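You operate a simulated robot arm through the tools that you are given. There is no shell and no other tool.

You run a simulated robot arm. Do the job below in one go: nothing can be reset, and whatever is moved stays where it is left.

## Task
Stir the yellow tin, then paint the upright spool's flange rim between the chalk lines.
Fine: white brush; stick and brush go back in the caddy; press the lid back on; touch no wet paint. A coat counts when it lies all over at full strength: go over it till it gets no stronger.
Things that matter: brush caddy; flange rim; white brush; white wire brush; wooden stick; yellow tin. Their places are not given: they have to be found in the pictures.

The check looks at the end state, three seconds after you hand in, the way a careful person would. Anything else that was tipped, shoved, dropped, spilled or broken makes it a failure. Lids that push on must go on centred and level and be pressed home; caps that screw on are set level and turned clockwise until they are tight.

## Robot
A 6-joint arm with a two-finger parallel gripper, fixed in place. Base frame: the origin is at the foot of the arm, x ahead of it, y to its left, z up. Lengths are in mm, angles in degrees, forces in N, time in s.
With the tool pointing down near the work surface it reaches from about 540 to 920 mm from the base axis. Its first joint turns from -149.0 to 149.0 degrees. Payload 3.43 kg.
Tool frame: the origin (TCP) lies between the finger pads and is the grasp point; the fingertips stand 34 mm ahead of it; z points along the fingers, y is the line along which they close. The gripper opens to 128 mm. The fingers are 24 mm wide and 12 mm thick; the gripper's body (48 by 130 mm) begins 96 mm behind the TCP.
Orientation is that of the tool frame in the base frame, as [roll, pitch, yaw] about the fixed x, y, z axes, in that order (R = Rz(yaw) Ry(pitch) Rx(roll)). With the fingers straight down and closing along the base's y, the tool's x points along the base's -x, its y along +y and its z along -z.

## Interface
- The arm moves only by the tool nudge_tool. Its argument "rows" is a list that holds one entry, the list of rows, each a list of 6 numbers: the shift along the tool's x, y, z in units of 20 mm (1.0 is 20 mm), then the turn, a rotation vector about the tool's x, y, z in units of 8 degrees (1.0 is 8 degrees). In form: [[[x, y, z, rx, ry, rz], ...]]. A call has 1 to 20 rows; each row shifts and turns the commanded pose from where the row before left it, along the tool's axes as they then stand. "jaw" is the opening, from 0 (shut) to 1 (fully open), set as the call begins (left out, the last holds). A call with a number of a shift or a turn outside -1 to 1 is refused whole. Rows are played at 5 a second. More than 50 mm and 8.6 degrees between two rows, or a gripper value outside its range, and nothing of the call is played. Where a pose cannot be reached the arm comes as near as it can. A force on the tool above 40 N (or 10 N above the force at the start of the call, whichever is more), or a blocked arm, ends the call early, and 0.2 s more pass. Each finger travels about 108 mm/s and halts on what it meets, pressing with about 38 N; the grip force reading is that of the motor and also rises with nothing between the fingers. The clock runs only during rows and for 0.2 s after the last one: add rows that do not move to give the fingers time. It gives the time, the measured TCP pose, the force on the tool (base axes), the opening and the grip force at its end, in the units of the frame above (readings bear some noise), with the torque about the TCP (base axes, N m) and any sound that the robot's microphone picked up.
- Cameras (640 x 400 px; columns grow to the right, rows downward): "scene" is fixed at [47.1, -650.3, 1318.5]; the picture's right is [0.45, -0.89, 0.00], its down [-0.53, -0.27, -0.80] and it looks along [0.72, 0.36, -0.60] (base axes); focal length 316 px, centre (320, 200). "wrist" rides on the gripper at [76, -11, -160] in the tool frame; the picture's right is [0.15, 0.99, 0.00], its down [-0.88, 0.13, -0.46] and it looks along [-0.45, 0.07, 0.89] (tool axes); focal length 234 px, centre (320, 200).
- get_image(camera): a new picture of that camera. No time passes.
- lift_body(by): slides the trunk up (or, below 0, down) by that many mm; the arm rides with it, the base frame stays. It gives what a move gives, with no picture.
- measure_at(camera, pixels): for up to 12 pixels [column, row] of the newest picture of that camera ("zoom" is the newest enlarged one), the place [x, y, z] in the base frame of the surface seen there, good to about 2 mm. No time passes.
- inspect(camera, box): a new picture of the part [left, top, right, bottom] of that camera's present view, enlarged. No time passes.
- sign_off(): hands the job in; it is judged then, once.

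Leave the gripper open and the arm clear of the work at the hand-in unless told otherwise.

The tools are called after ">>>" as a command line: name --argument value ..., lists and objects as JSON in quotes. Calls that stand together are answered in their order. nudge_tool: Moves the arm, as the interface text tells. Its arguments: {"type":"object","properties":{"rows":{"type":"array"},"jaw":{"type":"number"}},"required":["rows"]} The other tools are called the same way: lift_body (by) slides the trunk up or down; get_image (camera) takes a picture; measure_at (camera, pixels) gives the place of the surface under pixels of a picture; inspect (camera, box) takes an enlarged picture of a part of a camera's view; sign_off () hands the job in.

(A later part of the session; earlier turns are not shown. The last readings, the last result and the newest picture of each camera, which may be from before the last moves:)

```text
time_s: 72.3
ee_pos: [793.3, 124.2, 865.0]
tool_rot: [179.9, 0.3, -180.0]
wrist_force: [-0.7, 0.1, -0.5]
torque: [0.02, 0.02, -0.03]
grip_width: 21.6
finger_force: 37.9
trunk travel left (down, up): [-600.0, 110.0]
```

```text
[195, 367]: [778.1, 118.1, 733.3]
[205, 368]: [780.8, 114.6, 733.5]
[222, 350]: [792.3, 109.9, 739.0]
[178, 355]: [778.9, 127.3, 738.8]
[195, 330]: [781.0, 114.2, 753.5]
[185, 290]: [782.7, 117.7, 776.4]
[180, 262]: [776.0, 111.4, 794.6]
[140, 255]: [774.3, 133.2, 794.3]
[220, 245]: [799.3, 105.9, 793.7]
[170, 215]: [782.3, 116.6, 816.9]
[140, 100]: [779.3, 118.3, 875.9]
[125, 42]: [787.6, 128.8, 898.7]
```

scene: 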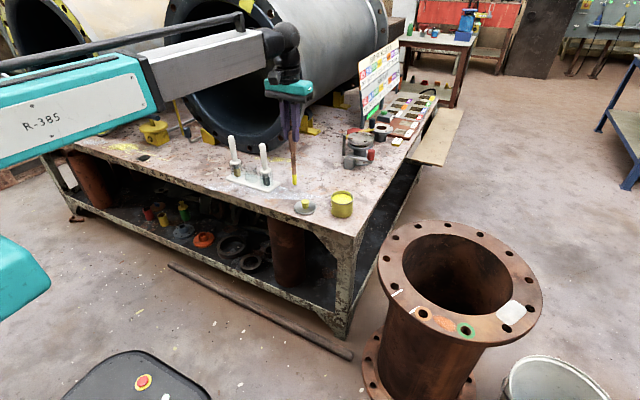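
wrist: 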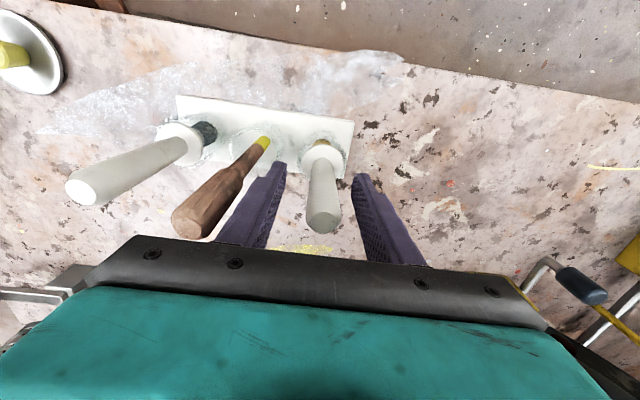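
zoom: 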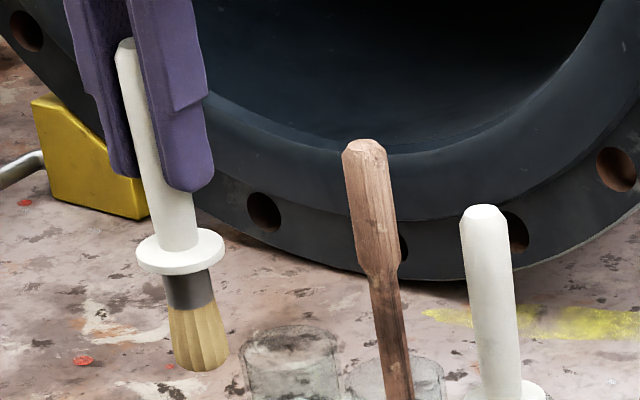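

The brush's tip is 133 mm below the TCP and its collar bottom 73 mm below it. I travel along the bench at x≈793 toward the tin.

>>> nudge_tool --rows '[[[0, -0.5, 0, 0, 0, 0], [0, -0.9, 0, 0, 0, 0], [0, -1, 0, 0, 0, 0], [0, -1, 0, 0, 0, 0], [0, -1, 0, 0, 0, 0], [0, -1, 0, 0, 0, 0], [0, -1, 0, 0, 0, 0], [0, -1, 0, 0, 0, 0], [0, -1, 0, 0, 0, 0], [0, -1, 0, 0, 0, 0], [0, -1, 0, 0, 0, 0], [0, -1, 0, 0, 0, 0], [0, -1, 0, 0, 0, 0], [0, -1, 0, 0, 0, 0], [0, -1, 0, 0, 0, 0], [0, -1, 0, 0, 0, 0], [0, -1, 0, 0, 0, 0], [0, -1, 0, 0, 0, 0], [0, -1, 0, 0, 0, 0], [0, -1, 0, 0, 0, 0]]]'

>>> get_image --camera "scene"

```text
time_s: 76.5
ee_pos: [794.4, -263.8, 864.6]
tool_rot: [-180.0, 0.3, 179.9]
wrist_force: [0.1, -0.3, -1.0]
torque: [0.05, 0.03, -0.02]
grip_width: 21.7
finger_force: 38.3
trunk travel left (down, up): [-600.0, 110.0]
```

```text
taken
```

scene: 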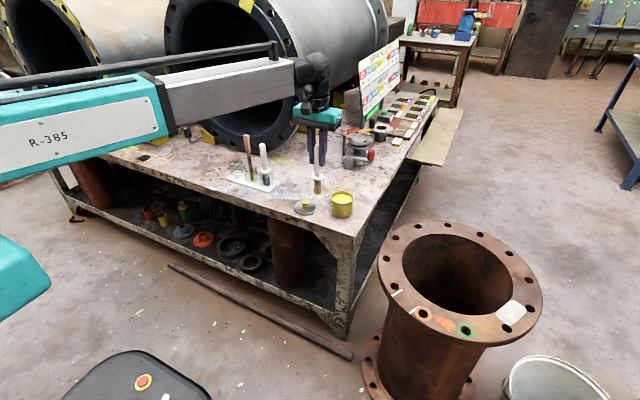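

>>> nudge_tool --rows '[[[-0.695, -0.79, 0, 0, 0, 0], [-0.695, -0.79, 0, 0, 0, 0], [-0.695, -0.79, 0, 0, 0, 0], [-0.695, -0.79, 0, 0, 0, 0], [0, 0, 0, 0, 0, 0], [0, 0, 0, 0, 0, 0]]]'

>>> inspect --camera "scene" --box '[320, 130, 364, 220]'

>>> inspect --camera "wrist" --box '[270, 90, 380, 220]'

```text
time_s: 78.0
ee_pos: [848.2, -326.0, 864.6]
tool_rot: [180.0, 0.3, -180.0]
wrist_force: [0.9, -1.3, -0.7]
torque: [0.01, -0.02, 0.0]
grip_width: 21.8
finger_force: 38.0
trunk travel left (down, up): [-600.0, 110.0]
```

```text
4.44 times, centred on (342, 175) of scene
```

zoom: 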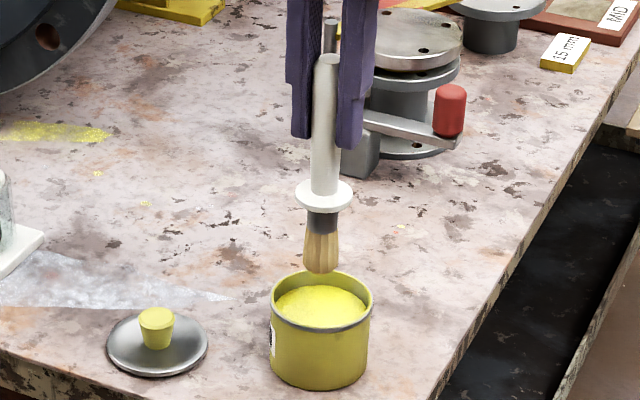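

```text
3.08 times, centred on (325, 155) of wrist
```

zoom: 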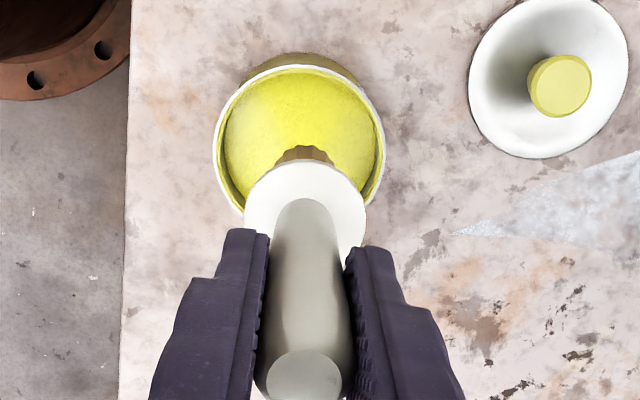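

The brush is over the paint. I dip slowly, putting the bristles about 16 mm deep.

>>> nudge_tool --rows '[[[0, 0, 0.6, 0, 0, 0], [0, 0, 0.7, 0, 0, 0], [0, 0, 0.7, 0, 0, 0], [0, 0, 0.5, 0, 0, 0], [0, 0, 0.4, 0, 0, 0], [0, 0, 0.35, 0, 0, 0], [0, 0, 0, 0, 0, 0], [0, 0, 0, 0, 0, 0], [0, 0, 0, 0, 0, 0]]]'

>>> inspect --camera "scene" --box '[320, 150, 364, 220]'

```text
time_s: 80.0
ee_pos: [851.0, -326.6, 800.4]
tool_rot: [-180.0, 0.3, -180.0]
wrist_force: [0.4, 0.3, -0.5]
torque: [0.06, 0.01, 0.01]
grip_width: 21.4
finger_force: 37.9
trunk travel left (down, up): [-600.0, 110.0]
```

```text
5.71 times, centred on (342, 185) of scene
```

zoom: 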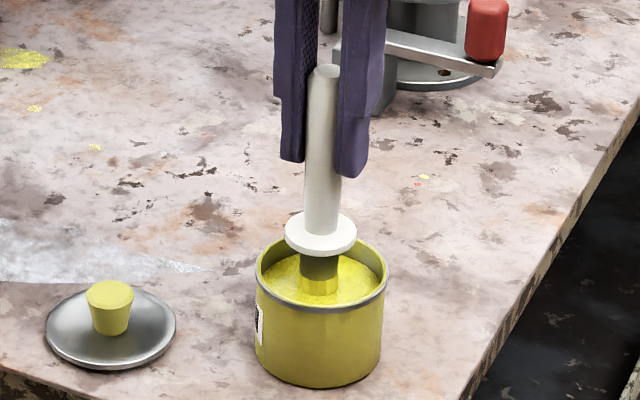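

The bristles are in the paint. I raise the tip just clear of the surface inside the tin and let it drip off for two seconds.

>>> nudge_tool --rows '[[[0, 0, -0.3, 0, 0, 0], [0, 0, -0.4, 0, 0, 0], [0, 0, -0.4, 0, 0, 0], [0, 0, 0, 0, 0, 0], [0, 0, 0, 0, 0, 0], [0, 0, 0, 0, 0, 0], [0, 0, 0, 0, 0, 0], [0, 0, 0, 0, 0, 0], [0, 0, 0, 0, 0, 0], [0, 0, 0, 0, 0, 0], [0, 0, 0, 0, 0, 0], [0, 0, 0, 0, 0, 0], [0, 0, 0, 0, 0, 0]]]'

>>> inspect --camera "scene" --box '[320, 150, 364, 220]'

```text
time_s: 82.8
ee_pos: [848.3, -326.4, 822.6]
tool_rot: [179.9, 0.3, 180.0]
wrist_force: [0.3, 0.0, -0.9]
torque: [0.05, 0.02, -0.03]
grip_width: 21.7
finger_force: 37.9
trunk travel left (down, up): [-600.0, 110.0]
```

```text
5.71 times, centred on (342, 185) of scene
```

zoom: 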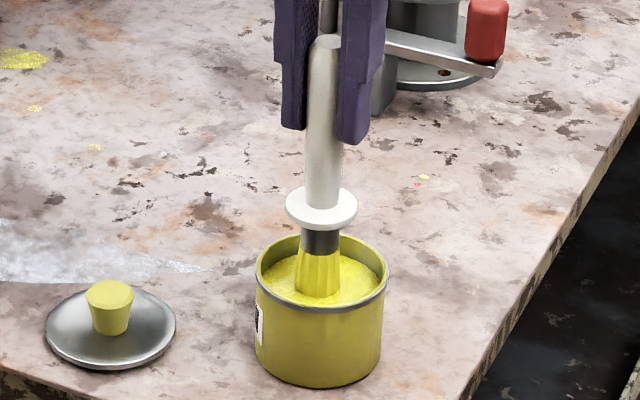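

The bristles are all yellow. I raise clear of the rim, still over the tin, wait, and watch for drops.

>>> nudge_tool --rows '[[[0, 0, -0.4, 0, 0, 0], [0, 0, -0.5, 0, 0, 0], [0, 0, -0.6, 0, 0, 0], [0, 0, -0.6, 0, 0, 0], [0, 0, 0, 0, 0, 0], [0, 0, 0, 0, 0, 0], [0, 0, 0, 0, 0, 0], [0, 0, 0, 0, 0, 0], [0, 0, 0, 0, 0, 0], [0, 0, 0, 0, 0, 0], [0, 0, 0, 0, 0, 0], [0, 0, 0, 0, 0, 0], [0, 0, 0, 0, 0, 0]]]'

>>> inspect --camera "scene" --box '[320, 130, 364, 220]'

```text
time_s: 85.5
ee_pos: [848.7, -327.6, 862.9]
tool_rot: [-180.0, 0.2, 180.0]
wrist_force: [-0.4, -0.2, -0.7]
torque: [0.08, -0.02, 0.01]
grip_width: 21.6
finger_force: 37.9
trunk travel left (down, up): [-600.0, 110.0]
```

```text
4.44 times, centred on (342, 175) of scene
```

zoom: 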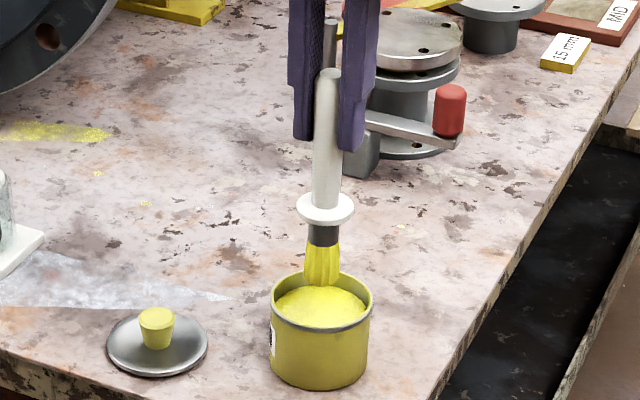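

The brush seems lower in the grip than before. I measure it.

>>> measure_at --camera "zoom" --pixels '[[330, 73], [328, 80], [325, 212], [323, 240], [322, 282], [321, 286], [300, 210], [352, 205]]'

```text
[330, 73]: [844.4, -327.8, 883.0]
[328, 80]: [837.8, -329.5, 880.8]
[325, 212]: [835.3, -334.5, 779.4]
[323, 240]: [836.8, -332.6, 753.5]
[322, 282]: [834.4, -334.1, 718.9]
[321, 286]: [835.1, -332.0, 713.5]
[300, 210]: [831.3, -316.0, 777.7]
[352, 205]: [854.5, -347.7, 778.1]
```

The brush creeps down in the grip at about 1 mm/s (tip now 150 mm below the TCP), so I should work briskly and keep measuring. I go straight over to the flange, tip about 45 mm above it, near the chalk line at the ringed hole.

>>> nudge_tool --rows '[[[0.5, -0.5, 0, 0, 0, 0], [0.8, -0.95, 0, 0, 0, 0], [0.83, -0.97, 0, 0, 0, 0], [0.83, -0.97, 0, 0, 0, 0], [0.83, -0.97, 0.2, 0, 0, 0], [0.83, -0.97, 0.2, 0, 0, 0], [0.83, -0.97, 0.2, 0, 0, 0], [0.83, -0.97, 0.2, 0, 0, 0], [0.83, -0.97, 0.2, 0, 0, 0], [0.83, -0.97, 0.2, 0, 0, 0], [0.83, -0.97, 0.2, 0, 0, 0], [0.83, -0.97, 0.2, 0, 0, 0], [0.83, -0.97, 0.2, 0, 0, 0], [0.83, -0.97, 0.2, 0, 0, 0], [0.83, -0.97, 0.2, 0, 0, 0], [0.75, -0.95, 0.2, 0, 0, 0], [0.2, -0.18, 0, 0, 0, 0], [0, 0, 0, 0, 0, 0]]]'

>>> inspect --camera "scene" --box '[370, 220, 450, 330]'

>>> inspect --camera "wrist" --box '[250, 90, 390, 220]'

```text
time_s: 89.3
ee_pos: [587.6, -631.2, 814.3]
tool_rot: [-179.9, 0.3, -179.9]
wrist_force: [0.5, -0.1, -1.2]
torque: [-0.02, 0.06, 0.0]
grip_width: 21.8
finger_force: 38.4
trunk travel left (down, up): [-600.0, 110.0]
```

```text
3.64 times, centred on (410, 275) of scene
```

zoom: 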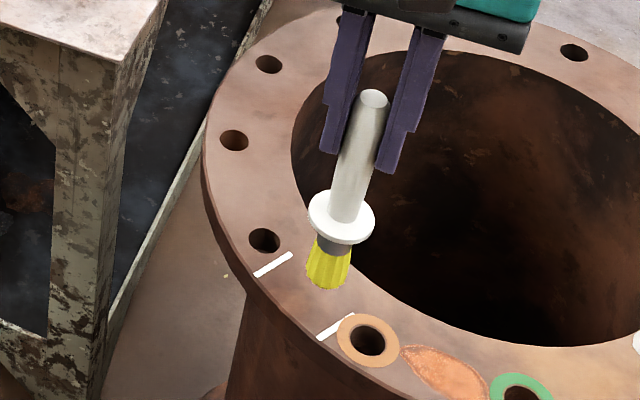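

```text
3.08 times, centred on (320, 155) of wrist
```

zoom: 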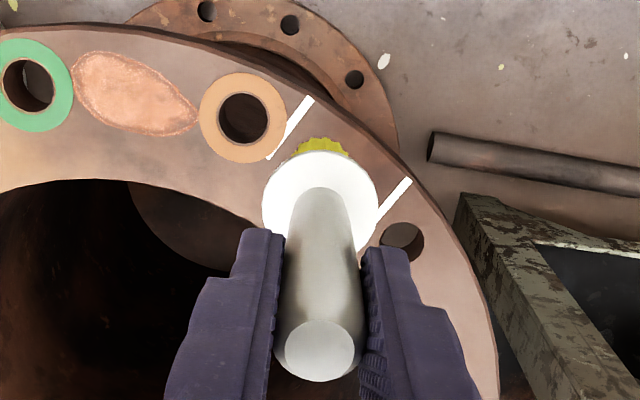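

I measure the bristle tip and collar in the scene view to know the height above the flange.

>>> inspect --camera "scene" --box '[370, 220, 450, 330]'

>>> measure_at --camera "zoom" --pixels '[[326, 286], [310, 280], [346, 280], [330, 260], [335, 235], [312, 215], [372, 225], [372, 100], [370, 110], [325, 300]]'

```text
3.64 times, centred on (410, 275) of scene
```

zoom: 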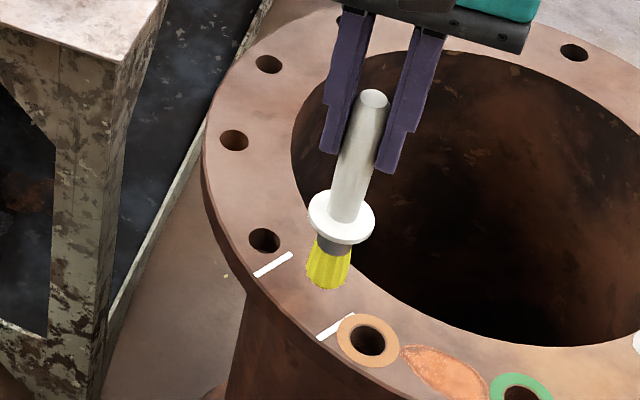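

```text
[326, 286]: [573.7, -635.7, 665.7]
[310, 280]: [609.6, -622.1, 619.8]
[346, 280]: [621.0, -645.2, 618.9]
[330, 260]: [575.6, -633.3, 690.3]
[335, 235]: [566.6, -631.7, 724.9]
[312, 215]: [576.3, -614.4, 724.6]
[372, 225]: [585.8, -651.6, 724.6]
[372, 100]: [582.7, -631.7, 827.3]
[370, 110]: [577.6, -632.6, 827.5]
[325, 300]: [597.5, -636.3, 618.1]
```

The tip is 43 mm above the flange, at roughly 18 mm from centre toward the ringed hole. I shift 3–4 mm away from that chalk line while lowering 40 mm.

>>> nudge_tool --rows '[[[-0.04, 0.08, 0.7, 0, 0, 0], [-0.04, 0.08, 0.7, 0, 0, 0], [0, 0, 0.4, 0, 0, 0], [0, 0, 0.2, 0, 0, 0], [0, 0, 0, 0, 0, 0]]]'

>>> inspect --camera "scene" --box '[376, 250, 440, 330]'

```text
time_s: 90.5
ee_pos: [589.2, -627.9, 776.3]
tool_rot: [-179.9, 0.3, 179.9]
wrist_force: [0.2, 0.6, 4.4]
torque: [0.28, -0.04, -0.05]
grip_width: 21.4
finger_force: 38.4
trunk travel left (down, up): [-600.0, 110.0]
```

```text
5.00 times, centred on (408, 290) of scene
```

zoom: 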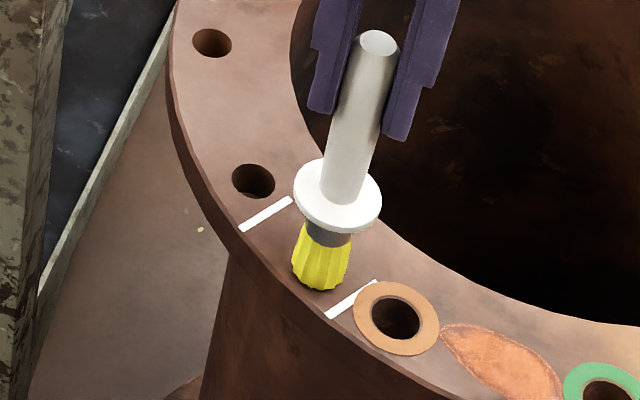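

A light 4.4 N contact. I stroke 30 mm toward the other chalk line and back.

>>> nudge_tool --rows '[[[-0.143, 0.263, 0, 0, 0, 0], [-0.143, 0.263, 0, 0, 0, 0], [-0.143, 0.263, 0, 0, 0, 0], [-0.143, 0.263, 0, 0, 0, 0], [-0.143, 0.263, 0, 0, 0, 0], [0, 0, 0, 0, 0, 0], [0.143, -0.263, 0, 0, 0, 0], [0.143, -0.263, 0, 0, 0, 0], [0.143, -0.263, 0, 0, 0, 0], [0.143, -0.263, 0, 0, 0, 0], [0.143, -0.263, 0, 0, 0, 0], [0, 0, 0, 0, 0, 0]]]'

>>> inspect --camera "scene" --box '[376, 250, 440, 330]'

>>> inspect --camera "wrist" --box '[250, 90, 390, 220]'

```text
time_s: 93.2
ee_pos: [590.0, -626.6, 774.0]
tool_rot: [-179.9, 0.5, 180.0]
wrist_force: [-0.1, -0.7, -0.3]
torque: [0.04, 0.02, -0.01]
grip_width: 21.6
finger_force: 37.2
trunk travel left (down, up): [-600.0, 110.0]
```

```text
5.00 times, centred on (408, 290) of scene
```

zoom: 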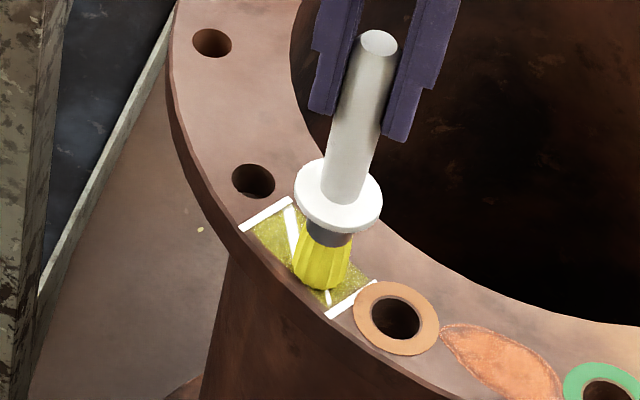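

```text
3.08 times, centred on (320, 155) of wrist
```

zoom: 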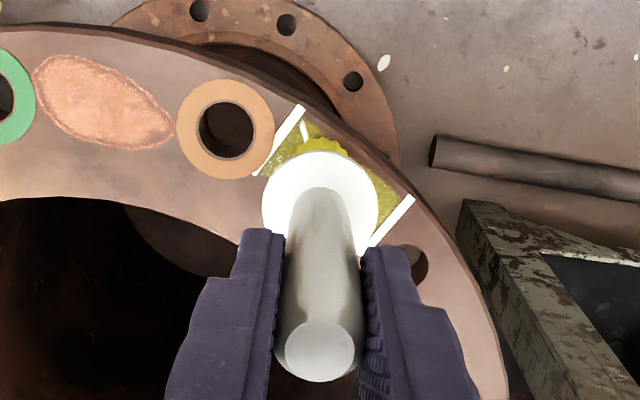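

A yellow film shows between the lines, along with a white diagonal streak. I lift the brush 50 mm to see.

>>> nudge_tool --rows '[[[0, 0, -0.5, 0, 0, 0], [0.3, 0, -0.9, 0, 0, 0], [0.8, 0, -0.9, 0, 0, 0], [0.9, 0, -0.4, 0, 0, 0], [0, 0, 0, 0, 0, 0]]]'

>>> inspect --camera "scene" --box '[376, 265, 440, 335]'

>>> inspect --camera "wrist" --box '[250, 90, 390, 220]'

```text
time_s: 94.3
ee_pos: [550.6, -628.7, 827.5]
tool_rot: [-180.0, 0.4, 180.0]
wrist_force: [0.1, 0.5, -1.3]
torque: [0.03, 0.0, 0.04]
grip_width: 21.4
finger_force: 37.7
trunk travel left (down, up): [-600.0, 110.0]
```

```text
5.71 times, centred on (408, 300) of scene
```

zoom: 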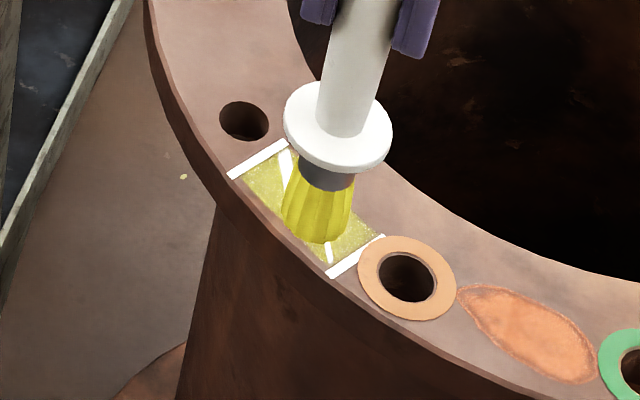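

```text
3.08 times, centred on (320, 155) of wrist
```

zoom: 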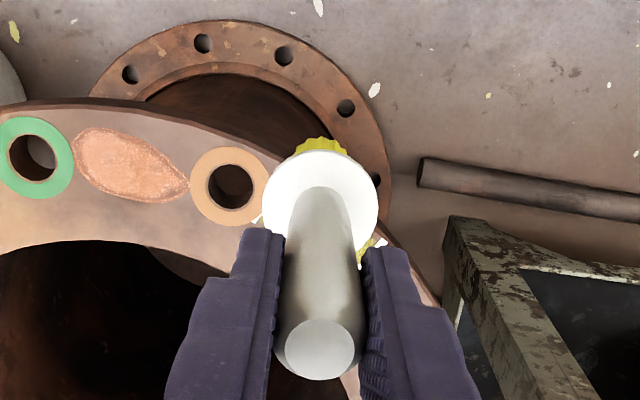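

The brush hides the patch from the camera. I move it back over the flange, higher, for a clear view.

>>> nudge_tool --rows '[[[-0.9, 0, -0.3, 0, 0, 0], [-0.9, 0.4, -0.5, 0, 0, 0], [-0.4, 0.4, 0, 0, 0, 0], [0, 0, 0, 0, 0, 0]]]'

>>> inspect --camera "scene" --box '[384, 275, 432, 323]'

>>> inspect --camera "scene" --box '[370, 200, 450, 330]'

```text
time_s: 95.3
ee_pos: [594.7, -611.9, 845.1]
tool_rot: [179.9, 0.4, 180.0]
wrist_force: [0.0, 0.0, -0.8]
torque: [0.01, -0.02, 0.02]
grip_width: 21.6
finger_force: 37.8
trunk travel left (down, up): [-600.0, 110.0]
```

```text
8.33 times, centred on (408, 299) of scene
```

zoom: 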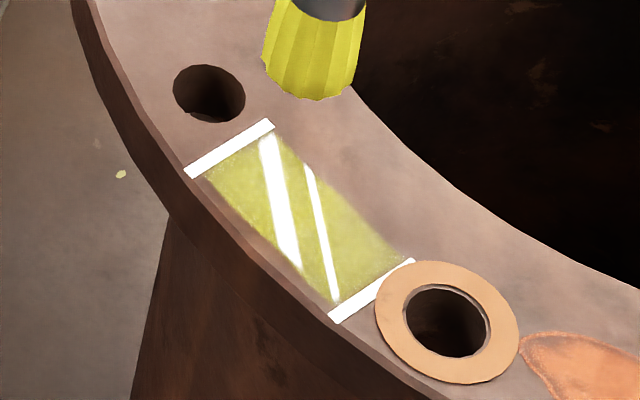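

```text
3.08 times, centred on (410, 265) of scene
```

zoom: 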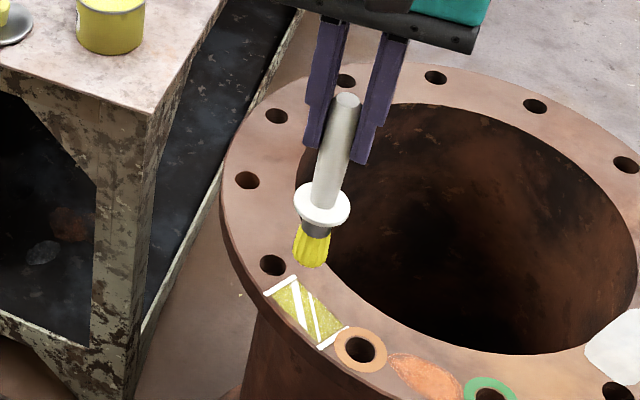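

Between the lines the film is yellow with wet gloss streaks, still thin. A narrow strip about 3.5 mm wide at the outer edge is bare. I go down again, one lane 4 mm further out, and stroke forward, back, forward.

>>> nudge_tool --rows '[[[0.2, -0.3, 0.8, 0, 0, 0], [0.2, -0.3, 0.9, 0, 0, 0], [0, -0.03, 0.9, 0, 0, 0], [0, 0, 0.6, 0, 0, 0], [0, 0, 0.35, 0, 0, 0], [-0.143, 0.263, 0, 0, 0, 0], [-0.143, 0.263, 0, 0, 0, 0], [-0.143, 0.263, 0, 0, 0, 0], [-0.143, 0.263, 0, 0, 0, 0], [-0.143, 0.263, 0, 0, 0, 0], [0.143, -0.263, 0, 0, 0, 0], [0.143, -0.263, 0, 0, 0, 0], [0.143, -0.263, 0, 0, 0, 0], [0.143, -0.263, 0, 0, 0, 0], [0.143, -0.263, 0, 0, 0, 0], [-0.143, 0.263, 0, 0, 0, 0], [-0.143, 0.263, 0, 0, 0, 0], [-0.143, 0.263, 0, 0, 0, 0], [-0.143, 0.263, 0, 0, 0, 0], [-0.143, 0.263, 0, 0, 0, 0]]]'

>>> inspect --camera "scene" --box '[376, 250, 440, 330]'

```text
time_s: 99.5
ee_pos: [599.2, -598.8, 773.8]
tool_rot: [-179.8, 0.4, -180.0]
wrist_force: [-1.8, -5.9, 17.9]
torque: [-0.76, 0.42, 0.03]
grip_width: 21.6
finger_force: 38.0
trunk travel left (down, up): [-600.0, 110.0]
```

```text
5.00 times, centred on (408, 290) of scene
```

zoom: 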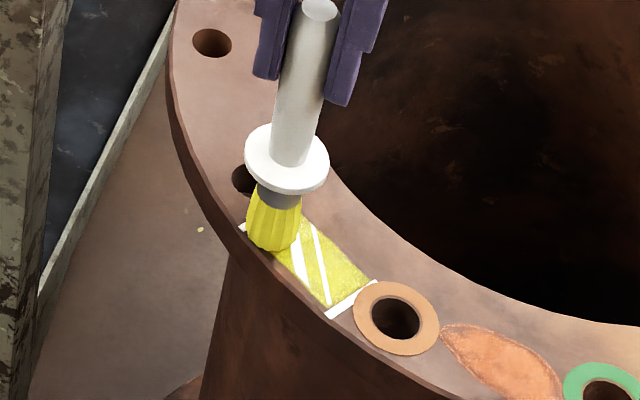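

Contact is 18 N and the colour is stronger. I now stroke back on a lane 6 mm further in, then forward once more, and lift to look.

>>> nudge_tool --rows '[[[-0.12, -0.2, 0, 0, 0, 0], [0.0, -0.3, 0, 0, 0, 0], [0.143, -0.263, 0, 0, 0, 0], [0.143, -0.263, 0, 0, 0, 0], [0.143, -0.263, 0, 0, 0, 0], [0.143, -0.263, 0, 0, 0, 0], [-0.143, 0.263, 0, 0, 0, 0], [-0.143, 0.263, 0, 0, 0, 0], [-0.143, 0.263, 0, 0, 0, 0], [-0.143, 0.263, 0, 0, 0, 0], [0, 0, -0.4, 0, 0, 0], [0, 0.1, -0.8, 0, 0, 0], [-0.2, 0.2, -0.9, 0, 0, 0], [-0.2, 0.2, -0.9, 0, 0, 0], [0, 0, 0, 0, 0, 0]]]'

>>> inspect --camera "scene" --box '[384, 275, 432, 323]'

>>> inspect --camera "scene" --box '[370, 200, 450, 330]'

```text
time_s: 102.8
ee_pos: [610.0, -598.5, 834.3]
tool_rot: [-180.0, 0.3, 180.0]
wrist_force: [-0.1, -0.5, -0.8]
torque: [0.01, -0.02, -0.01]
grip_width: 21.4
finger_force: 37.7
trunk travel left (down, up): [-600.0, 110.0]
```

```text
8.33 times, centred on (408, 299) of scene
```

zoom: 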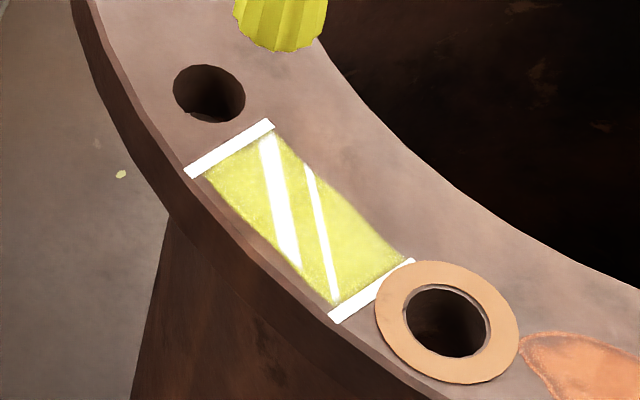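

```text
3.08 times, centred on (410, 265) of scene
```

zoom: 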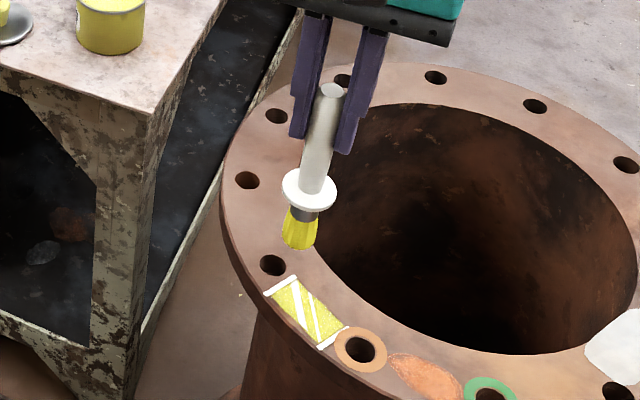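

The coat is stronger and fills a clean rectangle. I measure the brush in the grip again.

>>> measure_at --camera "zoom" --pixels '[[332, 92], [330, 100], [300, 244], [298, 240], [308, 200], [283, 185], [336, 188]]'

```text
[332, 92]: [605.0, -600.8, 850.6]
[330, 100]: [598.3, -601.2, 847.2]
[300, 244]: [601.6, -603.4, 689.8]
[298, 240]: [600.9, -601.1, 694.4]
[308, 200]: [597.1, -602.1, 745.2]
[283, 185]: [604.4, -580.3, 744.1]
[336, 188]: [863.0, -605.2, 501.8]
```

I go down again and make more passes on both lanes.

>>> nudge_tool --rows '[[[0.12, -0.22, 0.9, 0, 0, 0], [0.12, -0.22, 0.9, 0, 0, 0], [0, 0, 0.9, 0, 0, 0], [0, 0, 0.6, 0, 0, 0], [0, 0, 0.15, 0, 0, 0], [0.143, -0.263, 0, 0, 0, 0], [0.143, -0.263, 0, 0, 0, 0], [0.143, -0.263, 0, 0, 0, 0], [0.143, -0.263, 0, 0, 0, 0], [0.26, 0.147, 0, 0, 0, 0], [-0.143, 0.263, 0, 0, 0, 0], [-0.143, 0.263, 0, 0, 0, 0], [-0.143, 0.263, 0, 0, 0, 0], [-0.143, 0.263, 0, 0, 0, 0], [0.143, -0.263, 0, 0, 0, 0], [0.143, -0.263, 0, 0, 0, 0], [0.143, -0.263, 0, 0, 0, 0], [0.143, -0.263, 0, 0, 0, 0]]]'

>>> inspect --camera "scene" --box '[376, 250, 440, 330]'

```text
time_s: 106.5
ee_pos: [588.2, -625.1, 764.4]
tool_rot: [-180.0, 0.2, 179.9]
wrist_force: [1.4, 1.6, 3.5]
torque: [0.21, -0.09, -0.02]
grip_width: 21.5
finger_force: 38.5
trunk travel left (down, up): [-600.0, 110.0]
```

```text
5.00 times, centred on (408, 290) of scene
```

zoom: 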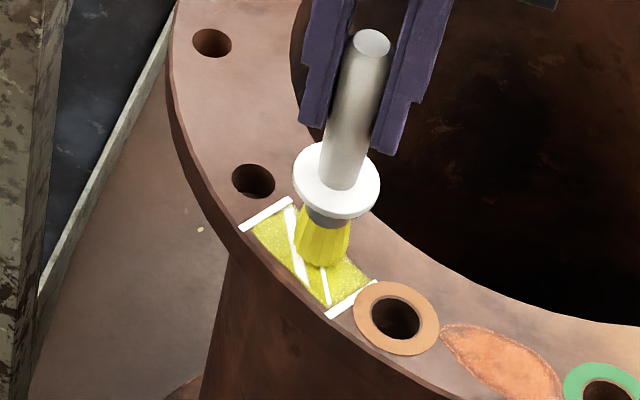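

>>> measure_at --camera "zoom" --pixels '[[322, 264], [300, 255], [345, 258], [325, 240], [322, 272], [330, 220], [296, 185], [378, 195], [372, 42], [360, 48]]'

>>> inspect --camera "scene" --box '[390, 275, 426, 315]'

```text
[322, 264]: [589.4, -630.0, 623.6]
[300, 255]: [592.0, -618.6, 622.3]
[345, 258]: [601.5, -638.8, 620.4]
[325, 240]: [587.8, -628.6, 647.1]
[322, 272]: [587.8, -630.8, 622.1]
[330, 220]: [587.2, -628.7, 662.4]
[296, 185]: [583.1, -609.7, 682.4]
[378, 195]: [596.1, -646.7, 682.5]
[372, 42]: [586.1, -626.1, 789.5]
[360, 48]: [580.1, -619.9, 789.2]
```

```text
10.00 times, centred on (408, 295) of scene
```

zoom: 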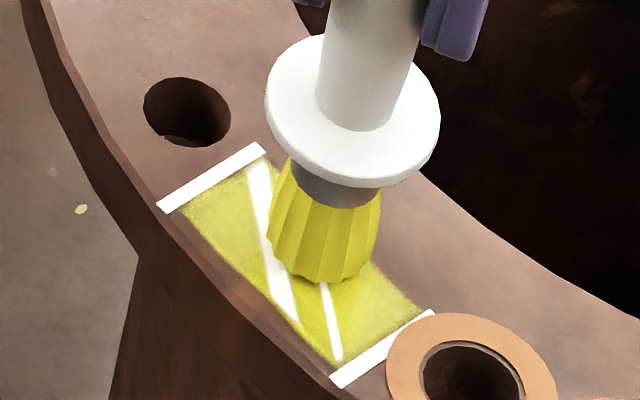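

The brush has tilted about 5° so its bristles sit about 12 mm further in than the TCP. I lift a little, shift outward 8 mm, press down again and stroke both ways.

>>> nudge_tool --rows '[[[0, 0, -0.3, 0, 0, 0], [0.35, 0.19, -0.1, 0, 0, 0], [0, 0, 0.4, 0, 0, 0], [-0.02, -0.04, 0.2, 0, 0, 0], [-0.143, 0.263, 0, 0, 0, 0], [-0.143, 0.263, 0, 0, 0, 0], [-0.143, 0.263, 0, 0, 0, 0], [-0.143, 0.263, 0, 0, 0, 0], [-0.143, 0.263, 0, 0, 0, 0], [0.143, -0.263, 0, 0, 0, 0], [0.143, -0.263, 0, 0, 0, 0], [0.143, -0.263, 0, 0, 0, 0], [0.143, -0.263, 0, 0, 0, 0], [0.143, -0.263, 0, 0, 0, 0], [0, 0, 0, 0, 0, 0]]]'

>>> inspect --camera "scene" --box '[390, 275, 426, 315]'

```text
time_s: 109.8
ee_pos: [581.9, -621.8, 760.6]
tool_rot: [-179.9, 0.4, -179.9]
wrist_force: [3.2, 8.8, 29.0]
torque: [1.2, -0.64, 0.01]
grip_width: 21.5
finger_force: 37.5
trunk travel left (down, up): [-600.0, 110.0]
```

```text
10.00 times, centred on (408, 295) of scene
```

zoom: 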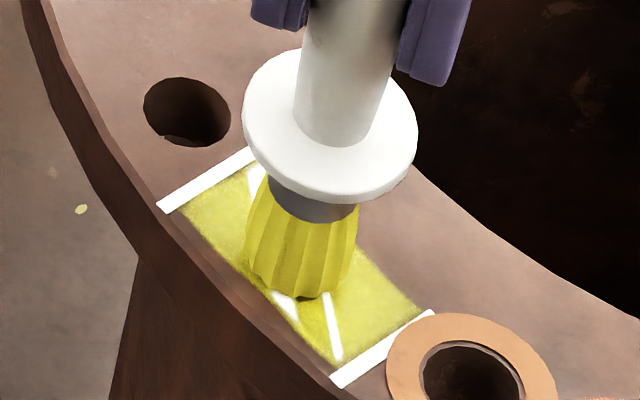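

>>> measure_at --camera "zoom" --pixels '[[305, 293], [265, 285], [345, 275], [250, 265], [300, 250], [340, 355], [415, 312], [185, 215], [250, 175], [250, 270], [310, 320], [390, 300]]'

```text
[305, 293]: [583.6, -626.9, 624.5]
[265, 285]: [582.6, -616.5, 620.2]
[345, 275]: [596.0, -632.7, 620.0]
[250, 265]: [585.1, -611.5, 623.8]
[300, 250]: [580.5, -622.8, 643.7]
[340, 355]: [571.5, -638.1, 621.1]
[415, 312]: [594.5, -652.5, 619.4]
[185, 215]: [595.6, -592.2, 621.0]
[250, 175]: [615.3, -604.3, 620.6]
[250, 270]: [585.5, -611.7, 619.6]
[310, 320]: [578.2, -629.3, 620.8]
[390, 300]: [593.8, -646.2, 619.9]
```

The bristles' centre is near the lane's middle but 12 mm short of the ringed-hole end. I ease up 2 mm and stroke the full length, taking care to stop short of the ring.

>>> nudge_tool --rows '[[[0, 0, -0.1, 0, 0, 0], [0.143, -0.263, 0, 0, 0, 0], [0.143, -0.263, 0, 0, 0, 0], [-0.143, 0.263, 0, 0, 0, 0], [-0.143, 0.263, 0, 0, 0, 0], [-0.143, 0.263, 0, 0, 0, 0], [-0.143, 0.263, 0, 0, 0, 0], [-0.143, 0.263, 0, 0, 0, 0], [0.143, -0.263, 0, 0, 0, 0], [0.143, -0.263, 0, 0, 0, 0], [0.143, -0.263, 0, 0, 0, 0], [0.143, -0.263, 0, 0, 0, 0], [0.143, -0.263, 0, 0, 0, 0], [0, 0, 0, 0, 0, 0]]]'

>>> inspect --camera "scene" --box '[390, 275, 426, 315]'

```text
time_s: 112.8
ee_pos: [577.2, -634.1, 762.3]
tool_rot: [-180.0, 0.3, 180.0]
wrist_force: [-0.8, 0.4, -1.7]
torque: [0.01, 0.02, 0.0]
grip_width: 21.7
finger_force: 37.9
trunk travel left (down, up): [-600.0, 110.0]
```

```text
10.00 times, centred on (408, 295) of scene
```

zoom: 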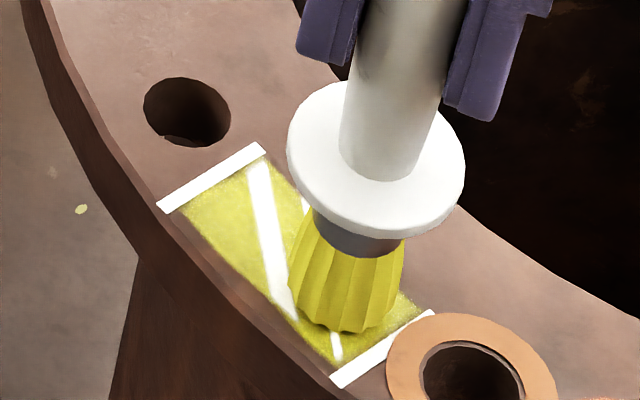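

I lift the brush away, up and toward the bench side, to judge the coat.

>>> nudge_tool --rows '[[[0, 0, -0.5, 0, 0, 0], [-0.2, 0.4, -0.9, 0, 0, 0], [-0.5, 0.8, -0.9, 0, 0, 0], [-0.5, 0.6, -0.7, 0, 0, 0], [0, 0, 0, 0, 0, 0]]]'

>>> inspect --camera "scene" --box '[390, 275, 426, 315]'

>>> inspect --camera "scene" --box '[370, 200, 450, 330]'

```text
time_s: 114.0
ee_pos: [599.4, -595.4, 821.3]
tool_rot: [180.0, 0.4, 180.0]
wrist_force: [-1.2, 0.4, -0.5]
torque: [0.0, 0.0, -0.03]
grip_width: 21.7
finger_force: 37.8
trunk travel left (down, up): [-600.0, 110.0]
```

```text
10.00 times, centred on (408, 295) of scene
```

zoom: 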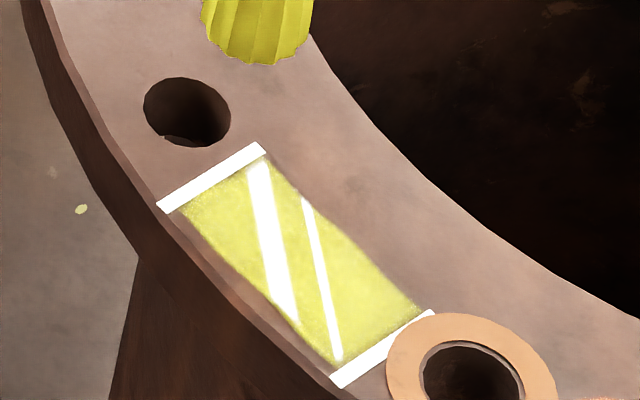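

```text
3.08 times, centred on (410, 265) of scene
```

zoom: 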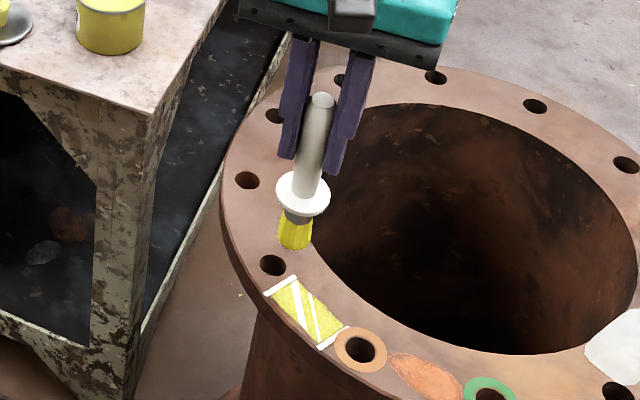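

The coat covers the whole rectangle, but it is paler than the paint in the tin, so a freshly loaded brush is needed. I measure the brush in the grip before going back to the tin.

>>> measure_at --camera "zoom" --pixels '[[322, 97], [320, 105], [312, 150], [300, 200], [295, 245], [296, 240], [279, 200], [330, 195]]'

```text
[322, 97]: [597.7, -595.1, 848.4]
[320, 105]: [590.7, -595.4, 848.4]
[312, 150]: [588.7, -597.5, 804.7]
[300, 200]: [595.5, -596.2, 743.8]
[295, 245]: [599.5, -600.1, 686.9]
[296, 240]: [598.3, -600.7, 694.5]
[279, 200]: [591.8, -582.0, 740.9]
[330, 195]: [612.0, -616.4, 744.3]
```

Pressing pushed the brush back up: the tip is now 136 mm below the TCP and leans 12 mm ahead of it. I return to the tin with the lean allowed for.

>>> nudge_tool --rows '[[[-0.4, 0.5, -0.5, 0, 0, 0], [-0.8, 0.93, -0.5, 0, 0, 0], [-0.8, 0.93, -0.5, 0, 0, 0], [-0.8, 0.93, -0.4, 0, 0, 0], [-0.8, 0.93, -0.4, 0, 0, 0], [-0.8, 0.93, 0, 0, 0, 0], [-0.8, 0.93, 0, 0, 0, 0], [-0.8, 0.93, 0, 0, 0, 0], [-0.8, 0.93, 0, 0, 0, 0], [-0.8, 0.93, 0, 0, 0, 0], [-0.8, 0.93, 0, 0, 0, 0], [-0.8, 0.93, 0, 0, 0, 0], [-0.8, 0.93, 0, 0, 0, 0], [-0.8, 0.93, 0, 0, 0, 0], [-0.8, 0.93, 0, 0, 0, 0], [-0.25, 0.1, 0, 0, 0, 0], [0, 0, 0, 0, 0, 0], [0, 0, 0, 0, 0, 0]]]'

>>> inspect --camera "scene" --box '[320, 130, 364, 220]'

>>> inspect --camera "wrist" --box '[270, 90, 380, 220]'

```text
time_s: 117.8
ee_pos: [836.5, -323.9, 870.6]
tool_rot: [-179.9, 0.2, 179.9]
wrist_force: [0.2, -0.3, -1.6]
torque: [0.0, 0.0, 0.0]
grip_width: 21.4
finger_force: 37.8
trunk travel left (down, up): [-600.0, 110.0]
```

```text
4.44 times, centred on (342, 175) of scene
```

zoom: 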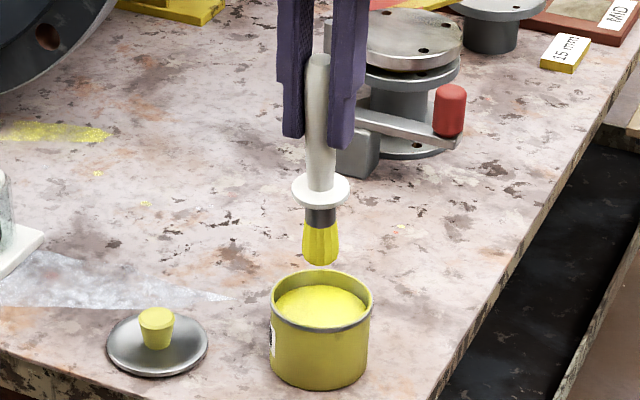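

```text
3.08 times, centred on (325, 155) of wrist
```

zoom: 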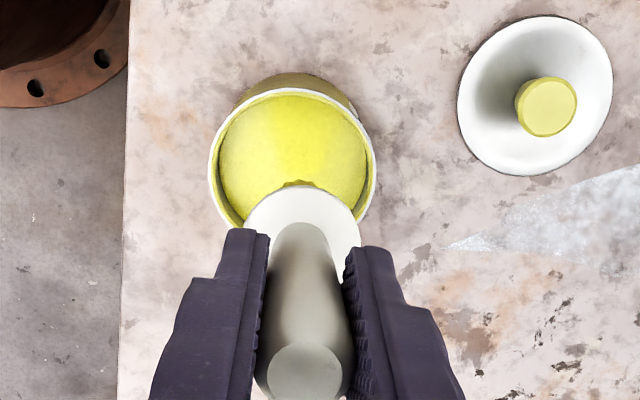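

>>> inspect --camera "scene" --box '[325, 165, 360, 220]'

>>> measure_at --camera "zoom" --pixels '[[285, 140], [265, 138], [310, 135], [285, 110], [285, 150], [300, 190], [260, 200], [370, 200], [310, 240]]'

```text
7.27 times, centred on (342, 192) of scene
```

zoom: 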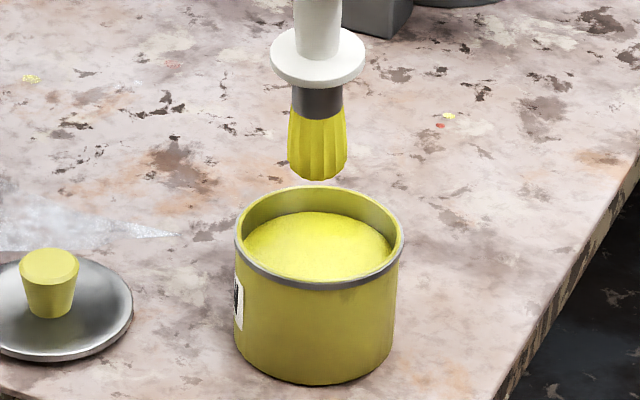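

```text
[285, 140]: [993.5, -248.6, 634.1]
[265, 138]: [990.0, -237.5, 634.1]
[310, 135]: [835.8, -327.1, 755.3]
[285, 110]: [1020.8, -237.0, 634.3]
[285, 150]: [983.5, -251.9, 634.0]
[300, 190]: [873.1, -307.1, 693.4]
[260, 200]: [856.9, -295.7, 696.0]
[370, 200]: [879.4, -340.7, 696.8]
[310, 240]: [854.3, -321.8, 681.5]
```

>>> measure_at --camera "zoom" --pixels '[[316, 176], [293, 170], [340, 168], [318, 150], [320, 90], [275, 62], [362, 62]]'

```text
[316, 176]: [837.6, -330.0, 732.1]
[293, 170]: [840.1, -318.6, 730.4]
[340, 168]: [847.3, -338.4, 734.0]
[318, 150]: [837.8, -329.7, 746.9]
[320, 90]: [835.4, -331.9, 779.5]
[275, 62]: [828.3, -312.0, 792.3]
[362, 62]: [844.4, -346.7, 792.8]
```

The tip is centred over the tin at z≈730. I dip 66 mm down, wait, then raise in two steps with time to drip.

>>> nudge_tool --rows '[[[0, 0, 0.7, 0, 0, 0], [0, 0, 0.8, 0, 0, 0], [0, 0, 0.7, 0, 0, 0], [0, 0, 0.6, 0, 0, 0], [0, 0, 0.5, 0, 0, 0], [0, 0, 0, 0, 0, 0], [0, 0, 0, 0, 0, 0], [0, 0, -0.5, 0, 0, 0], [0, 0, -0.6, 0, 0, 0], [0, 0, 0, 0, 0, 0], [0, 0, 0, 0, 0, 0], [0, 0, 0, 0, 0, 0], [0, 0, 0, 0, 0, 0], [0, 0, 0, 0, 0, 0], [0, 0, 0, 0, 0, 0], [0, 0, -0.6, 0, 0, 0], [0, 0, -0.8, 0, 0, 0], [0, 0, -0.8, 0, 0, 0], [0, 0, 0, 0, 0, 0], [0, 0, 0, 0, 0, 0]]]'

>>> inspect --camera "scene" --box '[320, 130, 364, 220]'

```text
time_s: 122.0
ee_pos: [837.4, -325.8, 870.6]
tool_rot: [180.0, 0.3, 180.0]
wrist_force: [-0.7, -0.2, -1.4]
torque: [-0.01, -0.01, -0.01]
grip_width: 21.7
finger_force: 37.9
trunk travel left (down, up): [-600.0, 110.0]
```

```text
4.44 times, centred on (342, 175) of scene
```

zoom: 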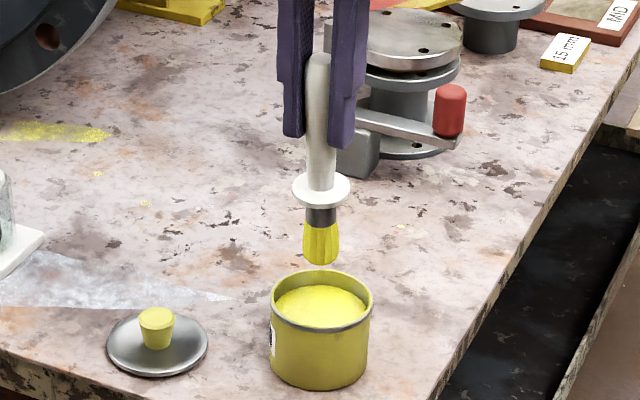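

The brush is loaded and has not crept this time. I go over to the flange again, allowing for the lean, and stop about 35 mm above it.

>>> nudge_tool --rows '[[[0.4, -0.5, 0, 0, 0, 0], [0.8, -0.95, 0, 0, 0, 0], [0.83, -0.97, 0, 0, 0, 0], [0.83, -0.97, 0, 0, 0, 0], [0.83, -0.97, 0.3, 0, 0, 0], [0.83, -0.97, 0.3, 0, 0, 0], [0.83, -0.97, 0.3, 0, 0, 0], [0.83, -0.97, 0.3, 0, 0, 0], [0.83, -0.97, 0.3, 0, 0, 0], [0.83, -0.97, 0.3, 0, 0, 0], [0.83, -0.97, 0.3, 0, 0, 0], [0.83, -0.97, 0.3, 0, 0, 0], [0.83, -0.97, 0.3, 0, 0, 0], [0.83, -0.97, 0.3, 0, 0, 0], [0.83, -0.97, 0.3, 0, 0, 0], [0.8, -0.95, 0.3, 0, 0, 0], [0.21, -0.16, 0, 0, 0, 0], [0, 0, 0, 0, 0, 0]]]'

>>> inspect --camera "scene" --box '[380, 250, 436, 320]'

```text
time_s: 125.8
ee_pos: [578.9, -626.9, 796.7]
tool_rot: [-180.0, 0.4, 180.0]
wrist_force: [-1.2, 0.3, -1.3]
torque: [0.0, 0.03, 0.0]
grip_width: 21.4
finger_force: 37.9
trunk travel left (down, up): [-600.0, 110.0]
```

```text
5.71 times, centred on (408, 285) of scene
```

zoom: 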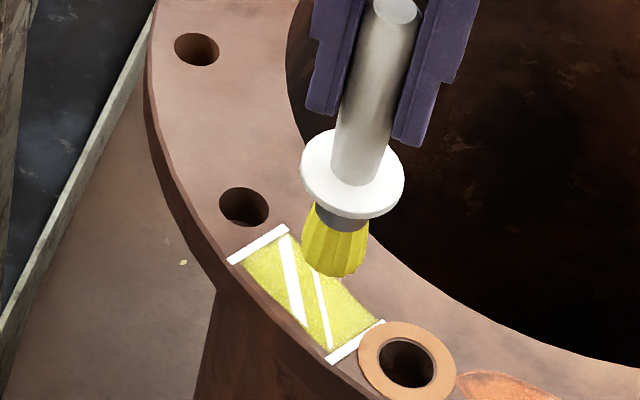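

>>> measure_at --camera "zoom" --pixels '[[334, 273], [306, 264], [361, 262], [335, 250], [304, 170], [402, 190], [395, 10], [330, 357], [378, 326], [250, 262], [290, 238]]'

```text
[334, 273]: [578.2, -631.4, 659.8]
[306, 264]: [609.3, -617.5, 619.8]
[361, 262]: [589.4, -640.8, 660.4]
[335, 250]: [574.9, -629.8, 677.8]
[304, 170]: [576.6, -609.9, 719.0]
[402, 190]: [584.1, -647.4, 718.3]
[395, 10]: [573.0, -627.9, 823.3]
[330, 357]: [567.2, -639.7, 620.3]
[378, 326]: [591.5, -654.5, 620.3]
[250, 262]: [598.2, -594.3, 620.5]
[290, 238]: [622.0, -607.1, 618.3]
```

The bristle tip is 38 mm above the flange, 13 mm from the middle toward the ring end. I lower to a light press and stroke 26 mm forward, back and forward.

>>> nudge_tool --rows '[[[0, 0, 0.9, 0, 0, 0], [0, 0, 0.7, 0, 0, 0], [0, 0, 0.3, 0, 0, 0], [0, 0, 0.12, 0, 0, 0], [-0.124, 0.228, 0, 0, 0, 0], [-0.124, 0.228, 0, 0, 0, 0], [-0.124, 0.228, 0, 0, 0, 0], [-0.124, 0.228, 0, 0, 0, 0], [-0.124, 0.228, 0, 0, 0, 0], [0.124, -0.228, 0, 0, 0, 0], [0.124, -0.228, 0, 0, 0, 0], [0.124, -0.228, 0, 0, 0, 0], [0.124, -0.228, 0, 0, 0, 0], [0.124, -0.228, 0, 0, 0, 0], [-0.124, 0.228, 0, 0, 0, 0], [-0.124, 0.228, 0, 0, 0, 0], [-0.124, 0.228, 0, 0, 0, 0], [-0.124, 0.228, 0, 0, 0, 0], [-0.124, 0.228, 0, 0, 0, 0]]]'

>>> inspect --camera "scene" --box '[384, 265, 432, 320]'

```text
time_s: 129.8
ee_pos: [589.5, -605.8, 757.0]
tool_rot: [-180.0, 0.3, -180.0]
wrist_force: [-1.4, -2.2, 7.4]
torque: [-0.26, 0.23, 0.0]
grip_width: 21.7
finger_force: 37.6
trunk travel left (down, up): [-600.0, 110.0]
```

```text
7.27 times, centred on (408, 292) of scene
```

zoom: 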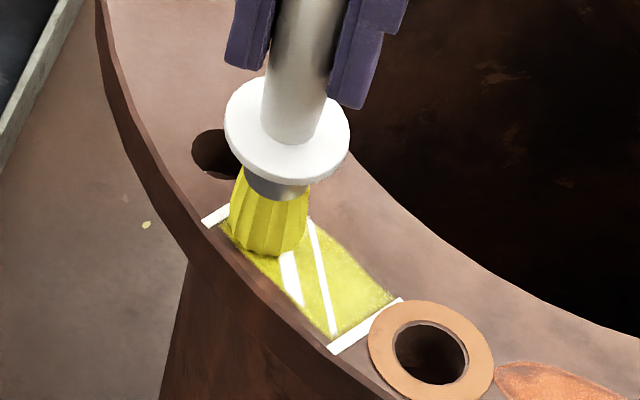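

Now the inner lane 5 mm further in: back, forward, back.

>>> nudge_tool --rows '[[[-0.217, -0.122, 0.05, 0, 0, 0], [0.124, -0.228, 0, 0, 0, 0], [0.124, -0.228, 0, 0, 0, 0], [0.124, -0.228, 0, 0, 0, 0], [0.124, -0.228, 0, 0, 0, 0], [0.124, -0.228, 0, 0, 0, 0], [-0.124, 0.228, 0, 0, 0, 0], [-0.124, 0.228, 0, 0, 0, 0], [-0.124, 0.228, 0, 0, 0, 0], [-0.124, 0.228, 0, 0, 0, 0], [-0.124, 0.228, 0, 0, 0, 0], [0.124, -0.228, 0, 0, 0, 0], [0.124, -0.228, 0, 0, 0, 0], [0.124, -0.228, 0, 0, 0, 0], [0.124, -0.228, 0, 0, 0, 0], [0.124, -0.228, 0, 0, 0, 0]]]'

>>> inspect --camera "scene" --box '[384, 265, 432, 320]'

```text
time_s: 133.2
ee_pos: [581.8, -629.5, 756.5]
tool_rot: [180.0, 0.5, 180.0]
wrist_force: [3.4, 6.1, 20.5]
torque: [0.8, -0.57, 0.03]
grip_width: 21.5
finger_force: 38.4
trunk travel left (down, up): [-600.0, 110.0]
```

```text
7.27 times, centred on (408, 292) of scene
```

zoom: 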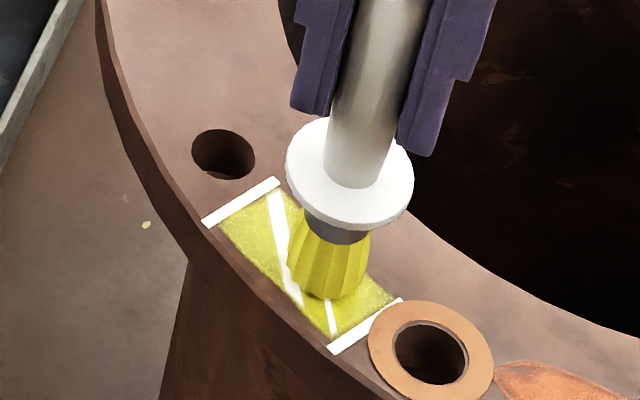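

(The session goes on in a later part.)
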